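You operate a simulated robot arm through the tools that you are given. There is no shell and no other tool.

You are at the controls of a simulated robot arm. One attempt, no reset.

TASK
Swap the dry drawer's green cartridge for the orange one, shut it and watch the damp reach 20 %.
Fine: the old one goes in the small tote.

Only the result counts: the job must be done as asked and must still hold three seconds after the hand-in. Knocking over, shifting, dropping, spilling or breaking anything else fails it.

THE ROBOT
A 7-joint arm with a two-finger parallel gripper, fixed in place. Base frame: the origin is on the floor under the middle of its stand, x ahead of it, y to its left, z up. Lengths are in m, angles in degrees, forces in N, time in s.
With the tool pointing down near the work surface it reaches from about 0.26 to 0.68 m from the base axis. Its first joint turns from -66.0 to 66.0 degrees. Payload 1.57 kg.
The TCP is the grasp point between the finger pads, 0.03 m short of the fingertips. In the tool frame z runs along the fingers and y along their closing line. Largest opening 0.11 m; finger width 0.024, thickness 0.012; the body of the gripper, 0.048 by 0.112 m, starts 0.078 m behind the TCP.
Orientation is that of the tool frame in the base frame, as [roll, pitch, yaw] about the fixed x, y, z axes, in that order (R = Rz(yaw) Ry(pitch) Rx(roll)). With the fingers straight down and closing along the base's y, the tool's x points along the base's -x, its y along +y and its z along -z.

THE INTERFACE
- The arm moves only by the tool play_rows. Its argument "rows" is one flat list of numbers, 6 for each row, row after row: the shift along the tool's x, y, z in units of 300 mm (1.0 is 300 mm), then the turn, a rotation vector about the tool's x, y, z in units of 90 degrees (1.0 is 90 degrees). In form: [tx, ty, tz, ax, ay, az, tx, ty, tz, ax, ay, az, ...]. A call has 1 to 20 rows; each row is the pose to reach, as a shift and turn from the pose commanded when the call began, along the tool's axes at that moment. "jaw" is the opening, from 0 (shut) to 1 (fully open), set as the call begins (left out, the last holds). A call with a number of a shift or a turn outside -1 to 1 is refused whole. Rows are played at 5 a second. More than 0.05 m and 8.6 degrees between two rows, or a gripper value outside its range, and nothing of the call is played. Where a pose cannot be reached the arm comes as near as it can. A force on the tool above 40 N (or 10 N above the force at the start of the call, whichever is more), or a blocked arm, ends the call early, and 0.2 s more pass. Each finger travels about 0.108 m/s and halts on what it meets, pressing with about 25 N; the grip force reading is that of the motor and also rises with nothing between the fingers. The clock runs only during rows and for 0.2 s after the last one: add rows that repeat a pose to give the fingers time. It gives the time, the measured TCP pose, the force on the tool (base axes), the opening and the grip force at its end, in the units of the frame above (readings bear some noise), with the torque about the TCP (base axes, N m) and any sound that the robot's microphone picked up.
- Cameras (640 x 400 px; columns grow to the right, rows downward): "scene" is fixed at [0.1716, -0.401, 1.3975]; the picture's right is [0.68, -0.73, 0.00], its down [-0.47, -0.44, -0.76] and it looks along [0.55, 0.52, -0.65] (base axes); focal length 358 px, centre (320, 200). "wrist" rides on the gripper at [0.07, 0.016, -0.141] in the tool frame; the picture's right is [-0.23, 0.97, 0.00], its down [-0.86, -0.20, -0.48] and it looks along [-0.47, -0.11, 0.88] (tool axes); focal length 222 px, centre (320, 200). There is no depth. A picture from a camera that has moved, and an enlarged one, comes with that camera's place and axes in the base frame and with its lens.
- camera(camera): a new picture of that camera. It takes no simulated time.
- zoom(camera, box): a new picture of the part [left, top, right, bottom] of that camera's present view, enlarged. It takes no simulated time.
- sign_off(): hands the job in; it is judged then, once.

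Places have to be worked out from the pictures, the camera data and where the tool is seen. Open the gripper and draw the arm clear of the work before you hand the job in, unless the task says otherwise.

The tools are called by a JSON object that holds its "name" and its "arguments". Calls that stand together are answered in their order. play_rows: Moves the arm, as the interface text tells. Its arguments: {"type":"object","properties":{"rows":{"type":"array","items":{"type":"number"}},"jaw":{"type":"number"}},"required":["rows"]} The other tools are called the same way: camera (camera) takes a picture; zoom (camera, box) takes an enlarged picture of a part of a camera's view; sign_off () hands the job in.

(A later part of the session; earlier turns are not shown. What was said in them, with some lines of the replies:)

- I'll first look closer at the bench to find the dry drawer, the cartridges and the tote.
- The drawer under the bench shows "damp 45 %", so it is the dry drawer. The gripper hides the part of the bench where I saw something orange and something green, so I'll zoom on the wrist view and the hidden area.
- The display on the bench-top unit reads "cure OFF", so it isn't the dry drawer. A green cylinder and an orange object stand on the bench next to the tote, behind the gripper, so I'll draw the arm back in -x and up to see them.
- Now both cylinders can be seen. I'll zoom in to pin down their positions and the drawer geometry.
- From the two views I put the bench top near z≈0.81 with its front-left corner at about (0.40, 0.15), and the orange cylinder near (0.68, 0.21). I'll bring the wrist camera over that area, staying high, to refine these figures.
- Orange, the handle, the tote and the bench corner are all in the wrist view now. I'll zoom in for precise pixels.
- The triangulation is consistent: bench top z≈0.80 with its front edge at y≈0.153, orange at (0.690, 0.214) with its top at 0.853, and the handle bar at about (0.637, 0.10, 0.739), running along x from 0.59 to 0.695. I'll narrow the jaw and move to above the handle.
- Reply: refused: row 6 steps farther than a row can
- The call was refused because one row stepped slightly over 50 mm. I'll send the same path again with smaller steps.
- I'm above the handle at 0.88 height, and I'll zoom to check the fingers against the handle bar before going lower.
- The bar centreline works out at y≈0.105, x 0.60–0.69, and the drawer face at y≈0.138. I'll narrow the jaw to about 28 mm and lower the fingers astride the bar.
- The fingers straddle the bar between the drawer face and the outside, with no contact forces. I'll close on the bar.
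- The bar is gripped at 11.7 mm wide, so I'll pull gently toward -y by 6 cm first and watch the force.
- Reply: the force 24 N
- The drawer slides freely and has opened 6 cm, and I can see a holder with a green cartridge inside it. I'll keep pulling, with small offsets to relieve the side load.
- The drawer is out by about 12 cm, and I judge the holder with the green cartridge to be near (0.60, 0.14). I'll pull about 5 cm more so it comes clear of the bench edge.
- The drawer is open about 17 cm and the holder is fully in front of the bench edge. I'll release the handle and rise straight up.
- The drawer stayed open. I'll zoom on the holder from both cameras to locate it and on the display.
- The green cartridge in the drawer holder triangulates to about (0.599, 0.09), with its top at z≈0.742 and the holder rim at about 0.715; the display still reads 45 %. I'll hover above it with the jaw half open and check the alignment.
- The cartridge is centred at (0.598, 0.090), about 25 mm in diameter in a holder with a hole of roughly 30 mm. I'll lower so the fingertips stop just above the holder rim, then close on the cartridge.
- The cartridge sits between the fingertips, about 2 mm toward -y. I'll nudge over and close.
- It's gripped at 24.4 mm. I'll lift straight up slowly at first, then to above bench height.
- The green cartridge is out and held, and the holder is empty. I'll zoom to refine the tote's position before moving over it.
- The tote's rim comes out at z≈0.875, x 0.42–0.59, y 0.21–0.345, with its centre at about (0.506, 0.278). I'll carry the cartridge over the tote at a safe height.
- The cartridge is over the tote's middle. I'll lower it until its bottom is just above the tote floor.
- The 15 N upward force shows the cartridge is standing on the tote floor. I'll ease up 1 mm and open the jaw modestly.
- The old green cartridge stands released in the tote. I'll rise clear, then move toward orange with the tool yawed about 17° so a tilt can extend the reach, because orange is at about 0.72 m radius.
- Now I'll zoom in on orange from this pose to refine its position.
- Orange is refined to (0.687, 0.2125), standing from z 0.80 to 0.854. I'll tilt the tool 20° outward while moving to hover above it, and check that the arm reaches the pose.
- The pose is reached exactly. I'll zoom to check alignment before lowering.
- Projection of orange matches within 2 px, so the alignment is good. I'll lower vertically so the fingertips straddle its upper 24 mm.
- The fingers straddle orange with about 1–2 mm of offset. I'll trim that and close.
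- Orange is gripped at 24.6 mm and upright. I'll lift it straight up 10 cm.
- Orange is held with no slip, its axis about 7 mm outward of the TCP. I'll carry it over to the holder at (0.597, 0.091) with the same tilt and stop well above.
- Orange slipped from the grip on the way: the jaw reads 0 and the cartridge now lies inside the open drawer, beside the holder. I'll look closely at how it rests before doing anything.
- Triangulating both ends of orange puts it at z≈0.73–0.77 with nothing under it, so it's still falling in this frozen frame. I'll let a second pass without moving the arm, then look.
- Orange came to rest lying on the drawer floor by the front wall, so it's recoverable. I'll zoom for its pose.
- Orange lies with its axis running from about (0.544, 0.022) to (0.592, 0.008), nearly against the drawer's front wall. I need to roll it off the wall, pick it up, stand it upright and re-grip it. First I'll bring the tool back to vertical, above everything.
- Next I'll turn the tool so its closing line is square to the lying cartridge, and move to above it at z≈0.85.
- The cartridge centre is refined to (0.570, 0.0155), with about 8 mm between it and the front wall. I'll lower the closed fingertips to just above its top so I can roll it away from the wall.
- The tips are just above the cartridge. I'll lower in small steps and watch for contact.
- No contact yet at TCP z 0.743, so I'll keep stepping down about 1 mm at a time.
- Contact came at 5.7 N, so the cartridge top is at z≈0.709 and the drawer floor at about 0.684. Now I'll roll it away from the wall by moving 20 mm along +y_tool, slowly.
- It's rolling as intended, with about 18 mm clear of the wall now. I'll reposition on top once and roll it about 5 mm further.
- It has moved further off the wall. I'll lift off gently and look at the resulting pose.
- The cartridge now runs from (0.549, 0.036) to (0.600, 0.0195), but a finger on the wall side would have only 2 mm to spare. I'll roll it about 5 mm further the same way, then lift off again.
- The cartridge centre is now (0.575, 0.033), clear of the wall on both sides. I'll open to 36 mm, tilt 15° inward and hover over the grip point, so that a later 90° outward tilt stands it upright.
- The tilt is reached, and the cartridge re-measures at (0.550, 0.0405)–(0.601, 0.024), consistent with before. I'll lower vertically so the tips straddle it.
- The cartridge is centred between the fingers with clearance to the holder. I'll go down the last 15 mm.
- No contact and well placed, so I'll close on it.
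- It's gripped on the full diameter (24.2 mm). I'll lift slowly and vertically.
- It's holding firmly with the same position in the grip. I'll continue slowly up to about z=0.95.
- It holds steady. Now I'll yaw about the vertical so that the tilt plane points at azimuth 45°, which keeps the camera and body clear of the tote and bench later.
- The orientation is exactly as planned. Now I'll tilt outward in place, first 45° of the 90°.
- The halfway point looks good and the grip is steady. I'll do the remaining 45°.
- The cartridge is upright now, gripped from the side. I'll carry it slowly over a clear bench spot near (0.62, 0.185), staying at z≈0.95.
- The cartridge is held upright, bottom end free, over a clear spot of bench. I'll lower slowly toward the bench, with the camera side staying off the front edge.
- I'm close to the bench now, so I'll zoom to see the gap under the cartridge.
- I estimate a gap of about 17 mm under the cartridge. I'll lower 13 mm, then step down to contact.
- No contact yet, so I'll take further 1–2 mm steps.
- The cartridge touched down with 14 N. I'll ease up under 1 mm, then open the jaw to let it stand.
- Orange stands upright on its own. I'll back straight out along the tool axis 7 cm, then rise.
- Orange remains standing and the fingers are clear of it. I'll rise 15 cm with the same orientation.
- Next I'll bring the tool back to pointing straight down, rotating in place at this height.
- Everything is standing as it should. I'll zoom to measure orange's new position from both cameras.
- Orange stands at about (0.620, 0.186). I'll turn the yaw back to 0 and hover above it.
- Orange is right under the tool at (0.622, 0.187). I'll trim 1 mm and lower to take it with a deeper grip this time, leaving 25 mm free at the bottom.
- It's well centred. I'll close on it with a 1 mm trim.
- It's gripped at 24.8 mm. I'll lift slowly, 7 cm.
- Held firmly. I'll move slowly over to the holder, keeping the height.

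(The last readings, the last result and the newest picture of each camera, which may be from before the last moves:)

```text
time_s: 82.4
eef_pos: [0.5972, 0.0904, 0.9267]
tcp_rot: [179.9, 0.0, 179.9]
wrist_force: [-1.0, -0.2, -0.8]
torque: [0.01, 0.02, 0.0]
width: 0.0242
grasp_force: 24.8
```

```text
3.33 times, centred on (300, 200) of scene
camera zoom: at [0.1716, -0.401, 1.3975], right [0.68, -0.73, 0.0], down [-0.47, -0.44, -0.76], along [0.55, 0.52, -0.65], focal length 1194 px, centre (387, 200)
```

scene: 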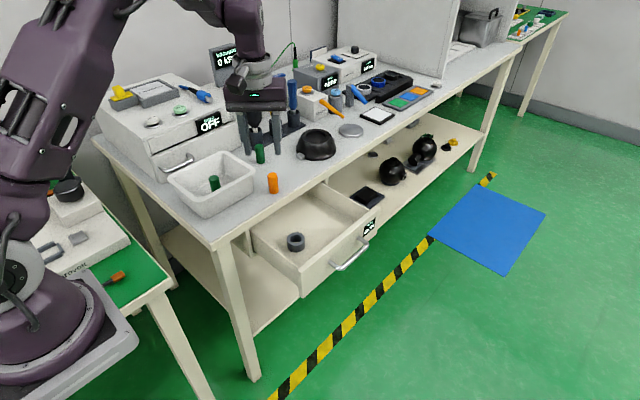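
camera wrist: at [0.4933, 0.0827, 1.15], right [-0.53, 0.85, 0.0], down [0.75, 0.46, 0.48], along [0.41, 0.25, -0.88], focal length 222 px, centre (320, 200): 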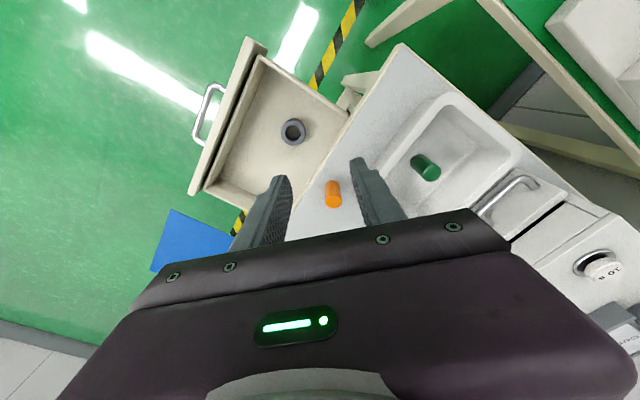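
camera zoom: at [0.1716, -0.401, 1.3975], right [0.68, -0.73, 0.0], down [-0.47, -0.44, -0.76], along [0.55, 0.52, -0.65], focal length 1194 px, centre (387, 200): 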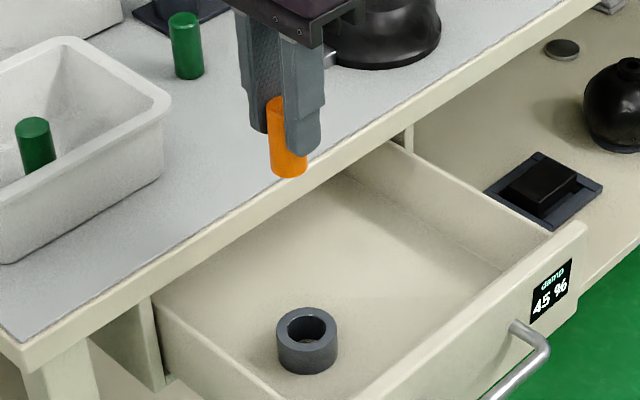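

It's nearly aligned. I'll check whether the drawer crept while I was rolling the cartridge, using the same zoom box as before.

{"name": "zoom", "arguments": {"camera": "scene", "box": [240, 180, 390, 300]}}

{"name": "zoom", "arguments": {"camera": "wrist", "box": [280, 90, 380, 200]}}

```text
3.33 times, centred on (315, 240) of scene
camera zoom: at [0.1716, -0.401, 1.3975], right [0.68, -0.73, 0.0], down [-0.47, -0.44, -0.76], along [0.55, 0.52, -0.65], focal length 1194 px, centre (337, 67)
```

zoom: 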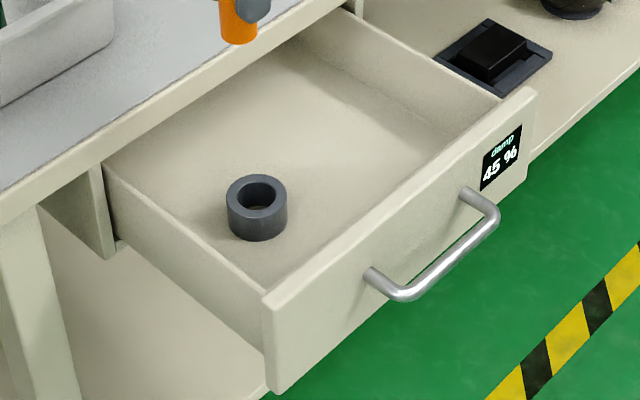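

```text
3.64 times, centred on (330, 145) of wrist
camera zoom: at [0.5262, 0.1073, 1.0679], right [0.23, 0.97, 0.0], down [0.85, -0.2, 0.48], along [0.47, -0.11, -0.88], focal length 808 px, centre (284, 400)
```

zoom: 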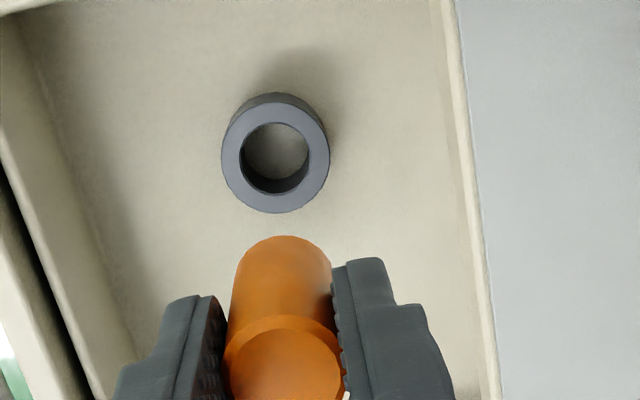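

The drawer did creep about 3 mm outward, and the holder is now at about (0.598, 0.087). I'll shift 4–5 mm in -y and lower until the cartridge's bottom is just above the rim, then check again.

{"name": "play_rows", "arguments": {"rows": [-0.004, -0.0155, 0.02, 0, 0, 0, -0.004, -0.0155, 0.08, 0, 0, 0, -0.004, -0.0155, 0.14, 0, 0, 0, -0.004, -0.0155, 0.2, 0, 0, 0, -0.004, -0.0155, 0.26, 0, 0, 0, -0.004, -0.0155, 0.32, 0, 0, 0, -0.004, -0.0155, 0.38, 0, 0, 0, -0.004, -0.0155, 0.43, 0, 0, 0, -0.004, -0.0155, 0.465, 0, 0, 0, -0.004, -0.0155, 0.485, 0, 0, 0, -0.004, -0.0155, 0.485, 0, 0, 0]}}

{"name": "zoom", "arguments": {"camera": "wrist", "box": [260, 90, 380, 210]}}

{"name": "zoom", "arguments": {"camera": "scene", "box": [260, 190, 340, 260]}}

```text
time_s: 84.8
eef_pos: [0.5983, 0.0864, 0.7819]
tcp_rot: [-180.0, 0.0, 180.0]
wrist_force: [0.6, -0.3, -2.0]
torque: [-0.04, 0.0, 0.04]
width: 0.0242
grasp_force: 24.9
```

```text
3.33 times, centred on (320, 150) of wrist
camera zoom: at [0.5274, 0.1035, 0.9219], right [0.23, 0.97, 0.0], down [0.85, -0.2, 0.48], along [0.47, -0.11, -0.88], focal length 740 px, centre (320, 367)
```

zoom: 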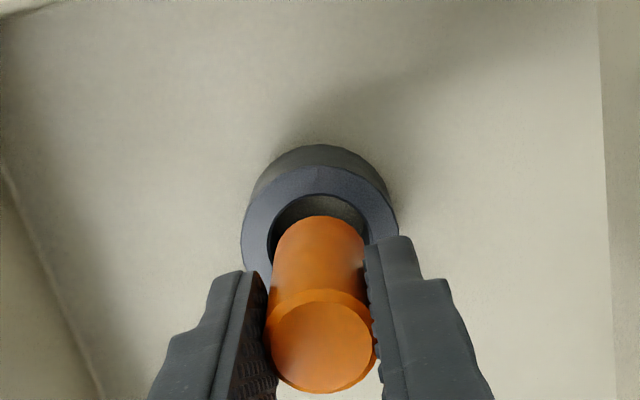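

```text
5.71 times, centred on (300, 225) of scene
camera zoom: at [0.1716, -0.401, 1.3975], right [0.68, -0.73, 0.0], down [-0.47, -0.44, -0.76], along [0.55, 0.52, -0.65], focal length 2047 px, centre (434, 57)
```

zoom: 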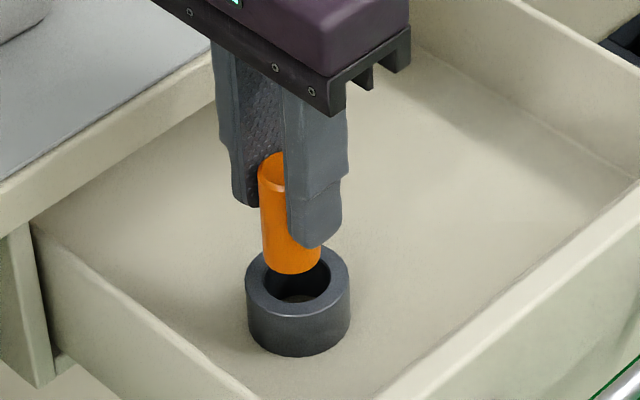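

The cartridge is just above the holder opening and aligned to within about 1–1.5 mm. I'll trim slightly (+x, -y) and lower in small steps, watching the force for rim contact.

{"name": "play_rows", "arguments": {"rows": [-0.0027, -0.002, 0.01, 0, 0, 0, -0.0027, -0.002, 0.025, 0, 0, 0, -0.0027, -0.002, 0.04, 0, 0, 0, -0.0027, -0.002, 0.055, 0, 0, 0, -0.0027, -0.002, 0.07, 0, 0, 0, -0.0027, -0.002, 0.07, 0, 0, 0]}}

{"name": "zoom", "arguments": {"camera": "wrist", "box": [260, 90, 380, 210]}}

{"name": "zoom", "arguments": {"camera": "scene", "box": [260, 190, 340, 260]}}

```text
time_s: 86.2
eef_pos: [0.5986, 0.0852, 0.7606]
tcp_rot: [-180.0, 0.0, -179.9]
wrist_force: [0.5, 0.9, -0.7]
torque: [0.01, -0.04, 0.0]
width: 0.0244
grasp_force: 24.9
```

```text
3.33 times, centred on (320, 150) of wrist
camera zoom: at [0.5287, 0.1029, 0.9011], right [0.23, 0.97, 0.0], down [0.85, -0.2, 0.48], along [0.47, -0.11, -0.88], focal length 740 px, centre (320, 367)
```

zoom: 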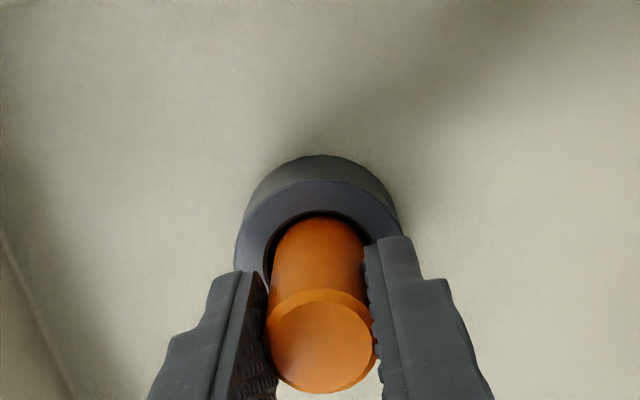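

```text
5.71 times, centred on (300, 225) of scene
camera zoom: at [0.1716, -0.401, 1.3975], right [0.68, -0.73, 0.0], down [-0.47, -0.44, -0.76], along [0.55, 0.52, -0.65], focal length 2047 px, centre (434, 57)
```

zoom: 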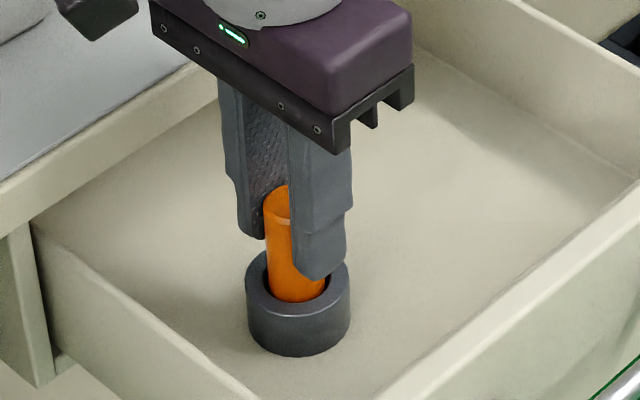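

The bottom is inside the holder with no contact force. I'll continue down in small steps.

{"name": "play_rows", "arguments": {"rows": [0, 0, 0.013, 0, 0, 0, 0, 0, 0.026, 0, 0, 0, 0, 0, 0.037, 0, 0, 0, 0, 0, 0.037, 0, 0, 0]}}

{"name": "play_rows", "arguments": {"rows": [0, 0, 0.005, 0, 0, 0, 0, 0, 0.01, 0, 0, 0, 0, 0, 0.01, 0, 0, 0]}}

{"name": "zoom", "arguments": {"camera": "scene", "box": [260, 190, 340, 260]}}

```text
time_s: 87.2
eef_pos: [0.5985, 0.0848, 0.7495]
tcp_rot: [180.0, 0.0, -179.9]
wrist_force: [0.2, -0.6, 0.5]
torque: [0.0, -0.02, 0.0]
width: 0.0245
grasp_force: 25.1
```

```text
time_s: 88.0
eef_pos: [0.5979, 0.086, 0.7454]
tcp_rot: [180.0, 0.0, -179.9]
wrist_force: [-0.4, 0.5, -1.0]
torque: [0.01, -0.02, 0.02]
width: 0.0245
grasp_force: 25.7
```

```text
5.71 times, centred on (300, 225) of scene
camera zoom: at [0.1716, -0.401, 1.3975], right [0.68, -0.73, 0.0], down [-0.47, -0.44, -0.76], along [0.55, 0.52, -0.65], focal length 2047 px, centre (434, 57)
```

zoom: 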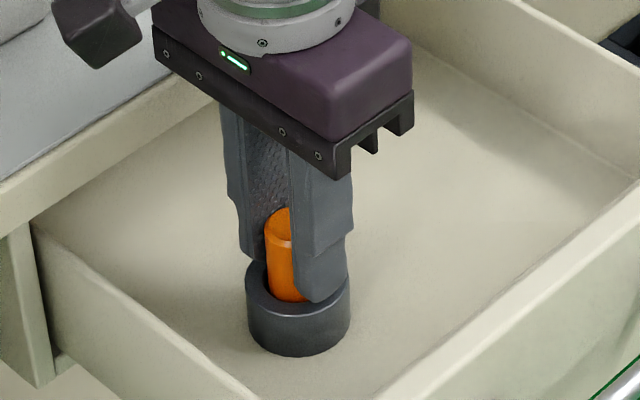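

Still no contact; I'll step down 1 mm at a time to seat it.

{"name": "play_rows", "arguments": {"rows": [0, 0, 0.0035, 0, 0, 0, 0, 0, 0.0035, 0, 0, 0]}}

{"name": "play_rows", "arguments": {"rows": [0, 0, 0.0035, 0, 0, 0, 0, 0, 0.0035, 0, 0, 0]}}

```text
time_s: 88.6
eef_pos: [0.5993, 0.0863, 0.7441]
tcp_rot: [180.0, 0.0, 180.0]
wrist_force: [0.4, -0.4, -0.2]
torque: [-0.01, -0.01, 0.04]
width: 0.0245
grasp_force: 25.1
```

```text
time_s: 89.2
eef_pos: [0.598, 0.0856, 0.7434]
tcp_rot: [180.0, 0.0, -179.9]
wrist_force: [-0.5, 0.6, -1.2]
torque: [-0.02, 0.02, -0.01]
width: 0.0245
grasp_force: 25.3
```

The cartridge is within about 2–3 mm of the cup floor and well inside the hole, so I'll release it gently.

{"name": "play_rows", "arguments": {"rows": [0, 0, 0, 0, 0, 0, 0, 0, 0, 0, 0, 0, 0, 0, 0, 0, 0, 0], "jaw": 0.4}}

{"name": "zoom", "arguments": {"camera": "wrist", "box": [260, 90, 380, 210]}}

{"name": "zoom", "arguments": {"camera": "scene", "box": [260, 190, 340, 260]}}

```text
time_s: 90.0
eef_pos: [0.5983, 0.0863, 0.743]
tcp_rot: [-180.0, 0.0, -180.0]
wrist_force: [0.2, 0.1, -0.2]
torque: [0.0, 0.0, 0.02]
width: 0.0439
grasp_force: 0.0
```

```text
3.33 times, centred on (320, 150) of wrist
camera zoom: at [0.5285, 0.103, 0.884], right [0.23, 0.97, 0.0], down [0.85, -0.2, 0.48], along [0.47, -0.11, -0.88], focal length 740 px, centre (320, 367)
```

zoom: 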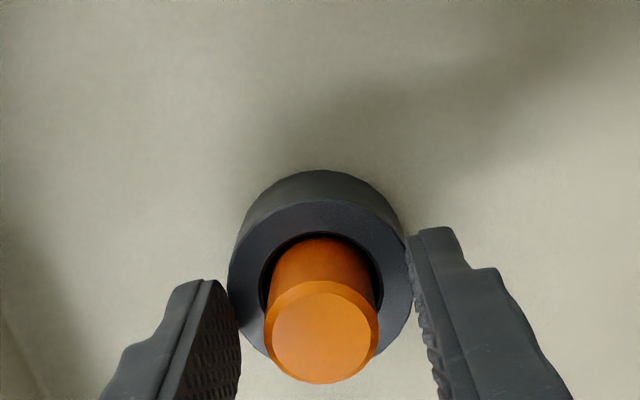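

```text
5.71 times, centred on (300, 225) of scene
camera zoom: at [0.1716, -0.401, 1.3975], right [0.68, -0.73, 0.0], down [-0.47, -0.44, -0.76], along [0.55, 0.52, -0.65], focal length 2047 px, centre (434, 57)
```

zoom: 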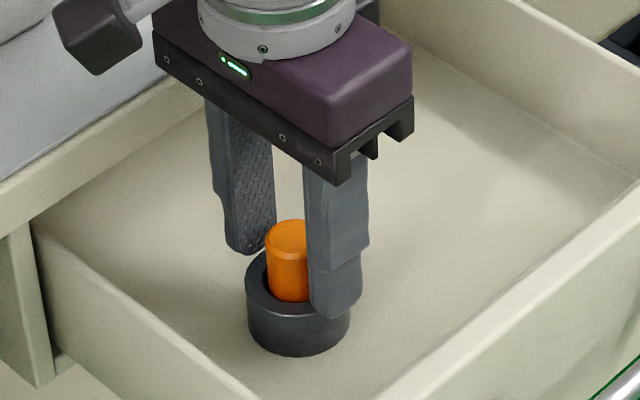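

Orange has settled upright in the holder. I'll lift straight up and check.

{"name": "play_rows", "arguments": {"rows": [0, 0, -0.03, 0, 0, 0, 0, 0, -0.1, 0, 0, 0, 0, 0, -0.2, 0, 0, 0, 0, 0, -0.33, 0, 0, 0, 0, 0, -0.46, 0, 0, 0, 0, 0, -0.6, 0, 0, 0, 0, 0, -0.7, 0, 0, 0, 0, 0, -0.7, 0, 0, 0]}}

{"name": "zoom", "arguments": {"camera": "scene", "box": [240, 180, 390, 300]}}

{"name": "camera", "arguments": {"camera": "wrist"}}

{"name": "camera", "arguments": {"camera": "scene"}}

```text
time_s: 91.8
eef_pos: [0.5989, 0.086, 0.9533]
tcp_rot: [179.9, -0.1, -180.0]
wrist_force: [0.4, 0.7, -0.8]
torque: [0.02, 0.0, 0.01]
width: 0.0438
grasp_force: 0.1
```

```text
3.33 times, centred on (315, 240) of scene
camera zoom: at [0.1716, -0.401, 1.3975], right [0.68, -0.73, 0.0], down [-0.47, -0.44, -0.76], along [0.55, 0.52, -0.65], focal length 1194 px, centre (337, 67)
```

zoom: 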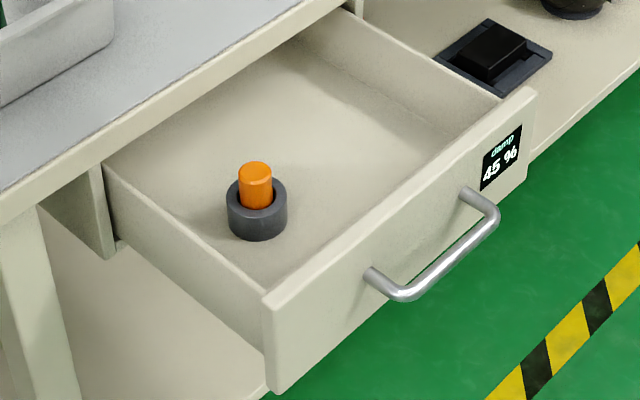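

```text
taken
camera wrist: at [0.529, 0.1017, 1.0944], right [0.23, 0.97, 0.0], down [0.85, -0.2, 0.48], along [0.47, -0.11, -0.88], focal length 222 px, centre (320, 200)
```

wrist: 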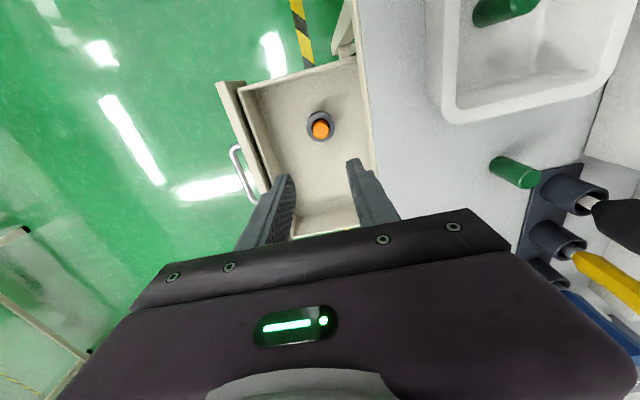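

```text
taken
```

scene: 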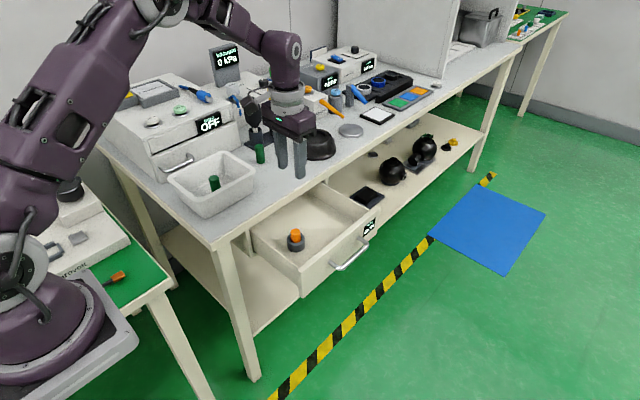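

Orange sits in the holder just as green did. Now I'll move to above the handle (y≈-0.071) with the jaw narrowed to grip it and push the drawer shut.

{"name": "play_rows", "arguments": {"rows": [-0.03, -0.12, 0, 0, 0, 0, -0.06, -0.24, 0, 0, 0, 0, -0.095, -0.37, 0, 0, 0, 0, -0.1367, -0.5233, 0, 0, 0, 0, -0.1367, -0.5233, 0.12, 0, 0, 0, -0.1367, -0.5233, 0.243, 0, 0, 0, -0.1367, -0.5233, 0.243, 0, 0, 0], "jaw": 0.28}}

{"name": "zoom", "arguments": {"camera": "wrist", "box": [240, 90, 420, 240]}}

```text
time_s: 93.4
eef_pos: [0.6385, -0.0738, 0.8806]
tcp_rot: [-180.0, 0.0, -179.9]
wrist_force: [0.0, -0.1, 0.3]
torque: [-0.01, 0.0, 0.0]
width: 0.0308
grasp_force: 0.1
```

```text
2.67 times, centred on (330, 165) of wrist
camera zoom: at [0.5685, -0.0559, 1.0218], right [0.23, 0.97, 0.0], down [0.85, -0.2, 0.48], along [0.47, -0.11, -0.88], focal length 592 px, centre (293, 293)
```

zoom: 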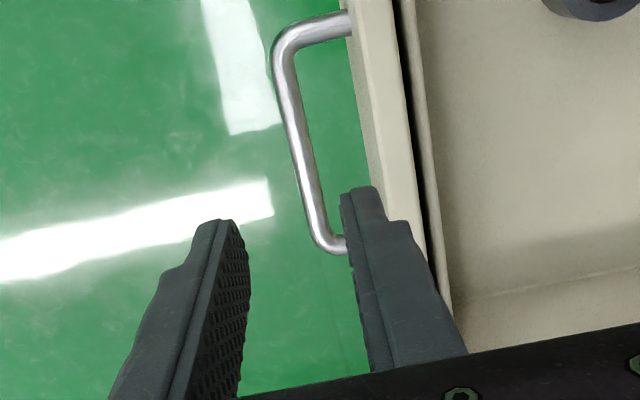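

The bar is at y≈-0.068. I'll shift 4 mm and lower the fingers astride it.

{"name": "play_rows", "arguments": {"rows": [0, 0.013, 0.06, 0, 0, 0, 0, 0.013, 0.17, 0, 0, 0, 0, 0.013, 0.28, 0, 0, 0, 0, 0.013, 0.38, 0, 0, 0, 0, 0.013, 0.462, 0, 0, 0, 0, 0.013, 0.462, 0, 0, 0]}}

{"name": "zoom", "arguments": {"camera": "wrist", "box": [220, 90, 420, 240]}}

{"name": "zoom", "arguments": {"camera": "scene", "box": [280, 150, 400, 290]}}

```text
time_s: 94.8
eef_pos: [0.6406, -0.0691, 0.7413]
tcp_rot: [179.9, 0.0, 180.0]
wrist_force: [-0.3, -0.4, -0.7]
torque: [-0.01, -0.01, 0.02]
width: 0.0309
grasp_force: 0.1
```

```text
2.67 times, centred on (320, 165) of wrist
camera zoom: at [0.5707, -0.0516, 0.8829], right [0.23, 0.97, 0.0], down [0.85, -0.2, 0.48], along [0.47, -0.11, -0.88], focal length 592 px, centre (320, 293)
```

zoom: 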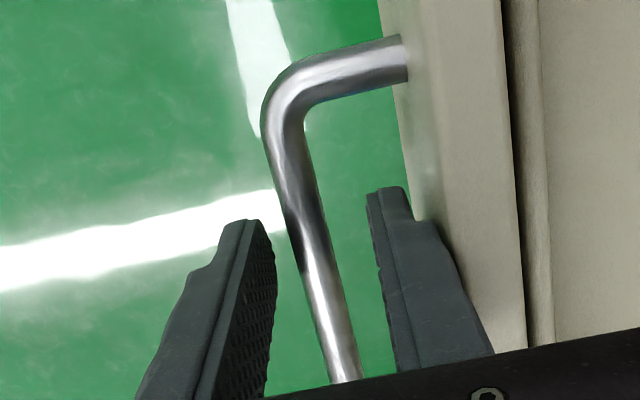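

```text
2.86 times, centred on (340, 220) of scene
camera zoom: at [0.1716, -0.401, 1.3975], right [0.68, -0.73, 0.0], down [-0.47, -0.44, -0.76], along [0.55, 0.52, -0.65], focal length 1024 px, centre (263, 143)
```

zoom: 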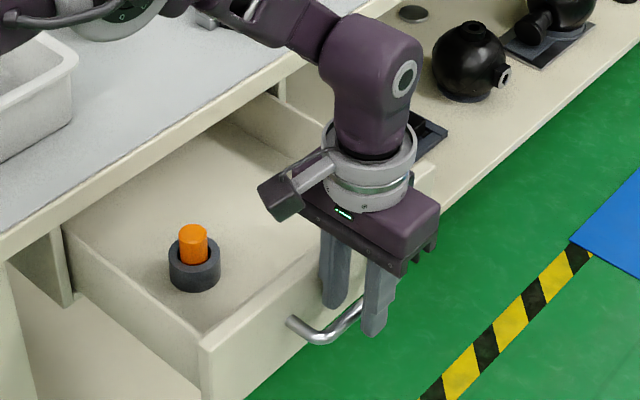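

The fingers straddle the bar exactly as the first time. I'll close on it.

{"name": "play_rows", "arguments": {"rows": [0, 0, 0, 0, 0, 0, 0, 0, 0, 0, 0, 0, 0, 0, 0, 0, 0, 0], "jaw": 0.0}}

{"name": "play_rows", "arguments": {"rows": [0, 0.01, 0, 0, 0, 0, 0, 0.03, 0, 0, 0, 0, 0, 0.06, 0, 0, 0, 0, 0, 0.1, 0, 0, 0, 0, 0, 0.14, 0, 0, 0, 0, 0, 0.18, 0, 0, 0, 0, 0, 0.21, 0, 0, 0, 0, 0, 0.23, 0, 0, 0, 0, 0, 0.23, 0, 0, 0, 0]}}

{"name": "zoom", "arguments": {"camera": "scene", "box": [240, 150, 380, 290]}}

```text
time_s: 95.6
eef_pos: [0.6407, -0.068, 0.7423]
tcp_rot: [180.0, 0.0, 180.0]
wrist_force: [0.7, 0.7, -4.8]
torque: [-0.03, -0.12, 0.78]
width: 0.0117
grasp_force: 29.1
```

```text
time_s: 97.6
eef_pos: [0.6407, 0.0019, 0.7427]
tcp_rot: [179.9, 0.1, -179.9]
wrist_force: [17.2, -0.7, -5.1]
torque: [-0.03, -0.12, 0.75]
width: 0.0117
grasp_force: 29.1
```

```text
2.86 times, centred on (310, 220) of scene
camera zoom: at [0.1721, -0.401, 1.3975], right [0.68, -0.73, 0.0], down [-0.47, -0.44, -0.76], along [0.55, 0.52, -0.65], focal length 1024 px, centre (349, 143)
```

zoom: 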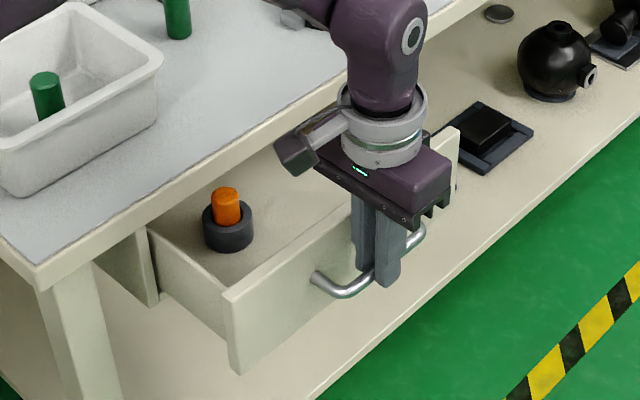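

The drawer is sliding in smoothly with orange upright. I'll keep pushing, with a small x trim to relieve the side load.

{"name": "play_rows", "arguments": {"rows": [-0.003, 0.01, 0, 0, 0, 0, -0.004, 0.04, 0, 0, 0, 0, -0.004, 0.08, 0, 0, 0, 0, -0.004, 0.12, 0, 0, 0, 0, -0.004, 0.16, 0, 0, 0, 0, -0.004, 0.2, 0, 0, 0, 0, -0.004, 0.24, 0, 0, 0, 0, -0.004, 0.275, 0, 0, 0, 0, -0.004, 0.3, 0, 0, 0, 0, -0.004, 0.3, 0, 0, 0, 0]}}

{"name": "zoom", "arguments": {"camera": "scene", "box": [240, 130, 380, 270]}}

```text
time_s: 99.8
eef_pos: [0.6405, 0.09, 0.7427]
tcp_rot: [-180.0, 0.0, 180.0]
wrist_force: [0.0, -0.4, 2.1]
torque: [-0.04, -0.23, 0.7]
width: 0.0118
grasp_force: 29.8
```

```text
2.86 times, centred on (310, 200) of scene
camera zoom: at [0.1716, -0.401, 1.3975], right [0.68, -0.73, 0.0], down [-0.47, -0.44, -0.76], along [0.55, 0.52, -0.65], focal length 1024 px, centre (349, 200)
```

zoom: 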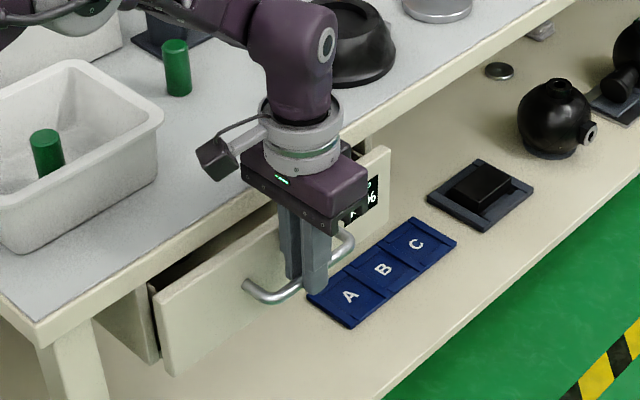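

About 15 mm remain. I'll push the rest in small steps until it seats.

{"name": "play_rows", "arguments": {"rows": [0, 0.012, 0, 0, 0, 0, 0, 0.024, 0, 0, 0, 0, 0, 0.036, 0, 0, 0, 0, 0, 0.045, 0, 0, 0, 0, 0, 0.05, 0, 0, 0, 0, 0, 0.05, 0, 0, 0, 0]}}

{"name": "zoom", "arguments": {"camera": "scene", "box": [240, 130, 380, 270]}}

```text
time_s: 101.2
eef_pos: [0.6409, 0.1031, 0.742]
tcp_rot: [-179.8, 0.0, 179.9]
wrist_force: [-0.6, -16.6, -5.1]
torque: [-0.3, -0.24, 0.72]
width: 0.0118
grasp_force: 29.2
```

```text
2.86 times, centred on (310, 200) of scene
camera zoom: at [0.1717, -0.4014, 1.3974], right [0.68, -0.73, 0.0], down [-0.47, -0.44, -0.76], along [0.55, 0.52, -0.65], focal length 1024 px, centre (349, 200)
```

zoom: 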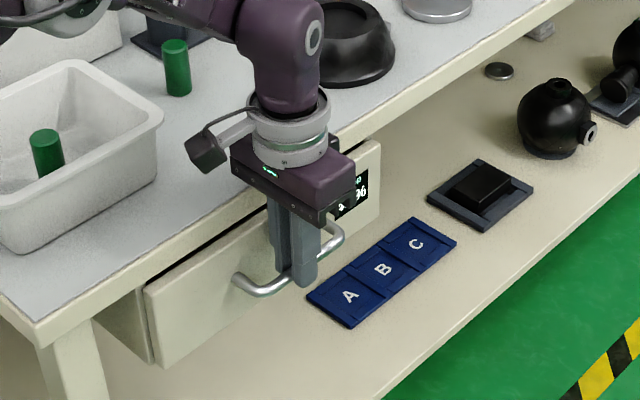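

The drawer reached its stop with a 17 N reaction. I'll release the handle and check that it stays shut and what the display reads.

{"name": "play_rows", "arguments": {"rows": [0, 0, 0, 0, 0, 0, 0, 0, 0, 0, 0, 0, 0, 0, 0, 0, 0, 0], "jaw": 0.26}}

{"name": "zoom", "arguments": {"camera": "wrist", "box": [220, 90, 420, 240]}}

{"name": "zoom", "arguments": {"camera": "scene", "box": [240, 130, 380, 270]}}

```text
time_s: 102.0
eef_pos: [0.6409, 0.1068, 0.7424]
tcp_rot: [-180.0, 0.1, 179.9]
wrist_force: [0.1, 0.6, -0.1]
torque: [-0.03, 0.04, -0.03]
width: 0.0287
grasp_force: 0.2
```

```text
2.67 times, centred on (320, 165) of wrist
camera zoom: at [0.5704, 0.1234, 0.8833], right [0.23, 0.97, 0.0], down [0.85, -0.2, 0.48], along [0.47, -0.11, -0.88], focal length 592 px, centre (320, 293)
```

zoom: 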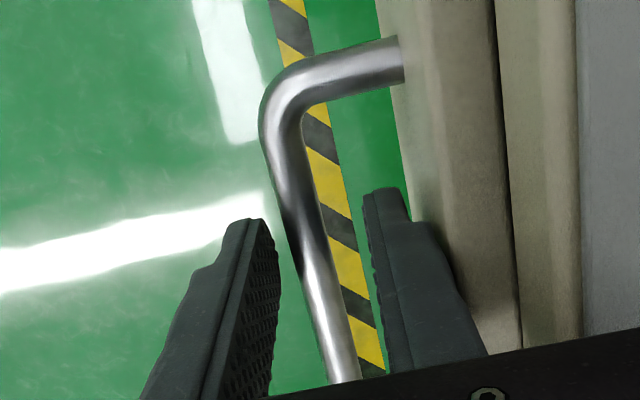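

```text
2.86 times, centred on (310, 200) of scene
camera zoom: at [0.1716, -0.401, 1.3975], right [0.68, -0.73, 0.0], down [-0.47, -0.44, -0.76], along [0.55, 0.52, -0.65], focal length 1024 px, centre (349, 200)
```

zoom: 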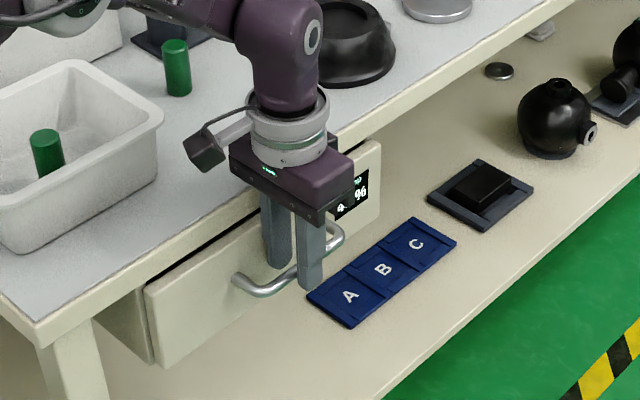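

The handle is released and the drawer stays flush. I'll rise straight up and clear the view to read the display.

{"name": "play_rows", "arguments": {"rows": [0, 0, -0.05, 0, 0, 0, 0, 0, -0.15, 0, 0, 0, 0, 0, -0.28, 0, 0, 0, 0, 0, -0.42, 0, 0, 0, 0, 0, -0.56, 0, 0, 0, 0, 0, -0.7, 0, 0, 0, 0, 0, -0.84, 0, 0, 0, 0, 0, -0.95, 0, 0, 0, 0, 0, -0.95, 0, 0, 0]}}

{"name": "camera", "arguments": {"camera": "scene"}}

{"name": "zoom", "arguments": {"camera": "scene", "box": [240, 160, 360, 270]}}

```text
time_s: 104.0
eef_pos: [0.6388, 0.1069, 1.0293]
tcp_rot: [-180.0, 0.1, 179.9]
wrist_force: [0.7, -0.2, 0.0]
torque: [0.01, -0.03, -0.02]
width: 0.0285
grasp_force: 0.0
```

```text
taken
```

scene: 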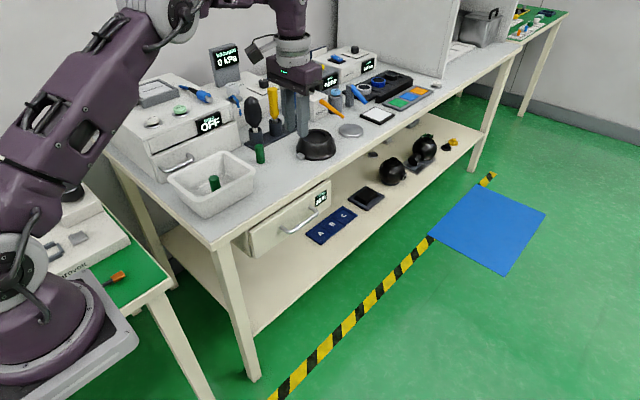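

```text
3.64 times, centred on (300, 215) of scene
camera zoom: at [0.1716, -0.401, 1.3975], right [0.68, -0.73, 0.0], down [-0.47, -0.44, -0.76], along [0.55, 0.52, -0.65], focal length 1303 px, centre (393, 146)
```

zoom: 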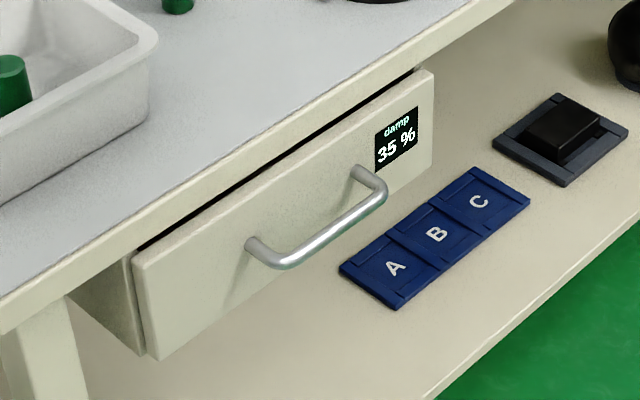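

The drawer is shut and damp reads 35 %, falling. I'll draw the arm back clear of the bench and let time pass while watching the reading.

{"name": "play_rows", "arguments": {"rows": [0.1, -0.07, -0.015, 0, 0, 0, 0.21, -0.14, -0.03, 0, 0, 0, 0.32, -0.21, -0.05, 0, 0, 0, 0.42, -0.28, -0.07, 0, 0, 0, 0.53, -0.35, -0.085, 0, 0, 0, 0.633, -0.423, -0.1, 0, 0, 0, 0.633, -0.423, -0.1, 0, 0, 0, 0.633, -0.423, -0.1, 0, 0, 0]}}

{"name": "zoom", "arguments": {"camera": "scene", "box": [240, 160, 360, 270]}}

```text
time_s: 105.8
eef_pos: [0.4487, -0.0194, 1.0566]
tcp_rot: [-180.0, 0.0, 179.9]
wrist_force: [-0.2, -0.1, -0.2]
torque: [-0.02, 0.01, -0.01]
width: 0.0286
grasp_force: 0.0
```

```text
3.64 times, centred on (300, 215) of scene
camera zoom: at [0.1716, -0.401, 1.3975], right [0.68, -0.73, 0.0], down [-0.47, -0.44, -0.76], along [0.55, 0.52, -0.65], focal length 1303 px, centre (393, 146)
```

zoom: 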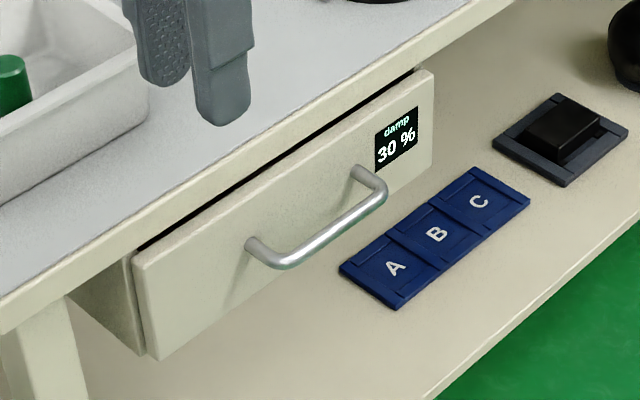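

Damp is at 30 % and falling. I'll hold still, with the gripper open, for a few seconds more.

{"name": "play_rows", "arguments": {"rows": [0, 0, 0, 0, 0, 0, 0, 0, 0, 0, 0, 0, 0, 0, 0, 0, 0, 0, 0, 0, 0, 0, 0, 0, 0, 0, 0, 0, 0, 0, 0, 0, 0, 0, 0, 0, 0, 0, 0, 0, 0, 0, 0, 0, 0, 0, 0, 0, 0, 0, 0, 0, 0, 0, 0, 0, 0, 0, 0, 0], "jaw": 0.8}}

{"name": "zoom", "arguments": {"camera": "scene", "box": [240, 160, 360, 270]}}

```text
time_s: 108.0
eef_pos: [0.4496, -0.0198, 1.0569]
tcp_rot: [180.0, 0.0, 180.0]
wrist_force: [-1.2, -1.2, -0.2]
torque: [-0.02, 0.01, 0.0]
width: 0.088
grasp_force: 0.1
```

```text
3.64 times, centred on (300, 215) of scene
camera zoom: at [0.1716, -0.401, 1.3975], right [0.68, -0.73, 0.0], down [-0.47, -0.44, -0.76], along [0.55, 0.52, -0.65], focal length 1303 px, centre (393, 146)
```

zoom: 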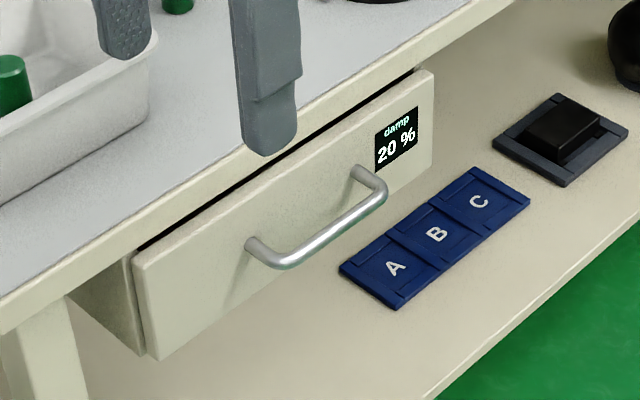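

Damp reads 20 %. I'll wait a couple of seconds more to see that it settles there, and check the rest of the scene.

{"name": "play_rows", "arguments": {"rows": [0, 0, 0, 0, 0, 0, 0, 0, 0, 0, 0, 0, 0, 0, 0, 0, 0, 0, 0, 0, 0, 0, 0, 0, 0, 0, 0, 0, 0, 0, 0, 0, 0, 0, 0, 0, 0, 0, 0, 0, 0, 0]}}

{"name": "zoom", "arguments": {"camera": "scene", "box": [240, 160, 360, 270]}}

{"name": "camera", "arguments": {"camera": "scene"}}

{"name": "zoom", "arguments": {"camera": "scene", "box": [150, 100, 350, 230]}}

```text
time_s: 109.6
eef_pos: [0.4496, -0.0184, 1.0555]
tcp_rot: [-180.0, 0.0, 179.8]
wrist_force: [0.3, -0.2, 0.5]
torque: [0.01, 0.01, 0.06]
width: 0.088
grasp_force: 0.0
```

```text
3.64 times, centred on (300, 215) of scene
camera zoom: at [0.1716, -0.401, 1.3975], right [0.68, -0.73, 0.0], down [-0.47, -0.44, -0.76], along [0.55, 0.52, -0.65], focal length 1303 px, centre (393, 146)
```

zoom: 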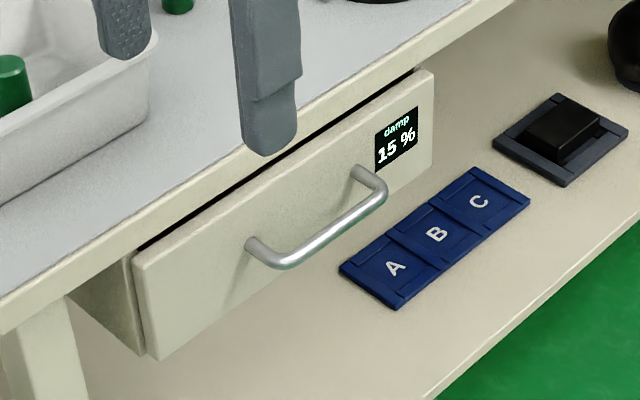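

```text
taken
```

scene: 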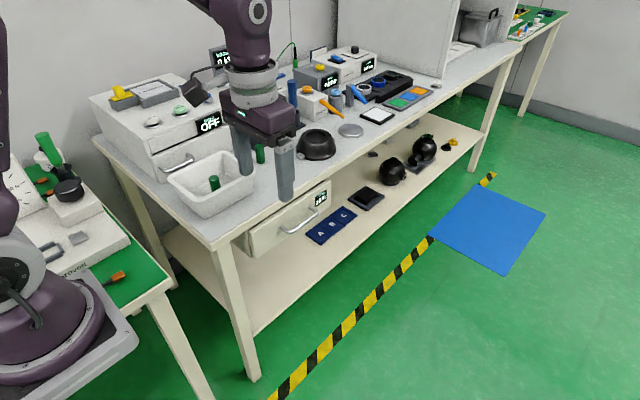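

```text
3.08 times, centred on (250, 165) of scene
camera zoom: at [0.1716, -0.401, 1.3975], right [0.68, -0.73, 0.0], down [-0.47, -0.44, -0.76], along [0.55, 0.52, -0.65], focal length 1102 px, centre (535, 308)
```

zoom: 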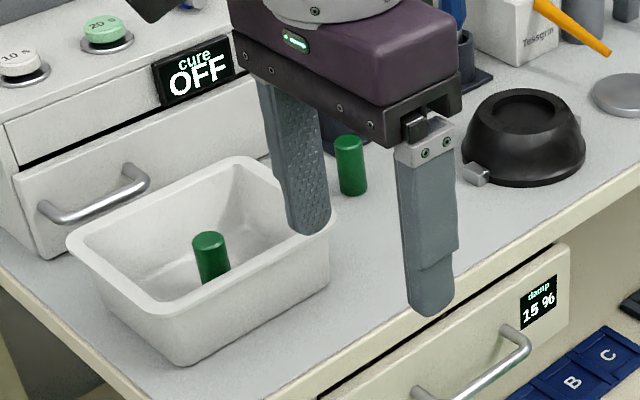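

Damp passed 20 % and now reads 15 %. The drawer is shut with orange in the holder, and the old green cartridge is in the tote. The other green cartridge and everything else look undisturbed, and the open gripper is clear of the work, so I'm handing in.

{"name": "sign_off", "arguments": {}}

```text
The job is handed in.
```

The orange cartridge is in the dry drawer, the drawer is shut, and the old green one is standing in the white tote on the bench. I watched the damp reading fall from 45 % to 20 %. It was at 15 % and still dropping when I handed in.

- **Dropped cartridge:** the orange cartridge slipped out of the grip on the way to the drawer and landed inside the open drawer. I picked it up, stood it on the bench, gripped it again and set it in the holder. I saw no damage to it or the drawer.
- **Other green cartridge:** the second green cartridge on the bench beside the tote was not part of the swap, and I left it where it was.

In the last pictures nothing else had been knocked or moved. The gripper is open and the arm is clear of the bench.
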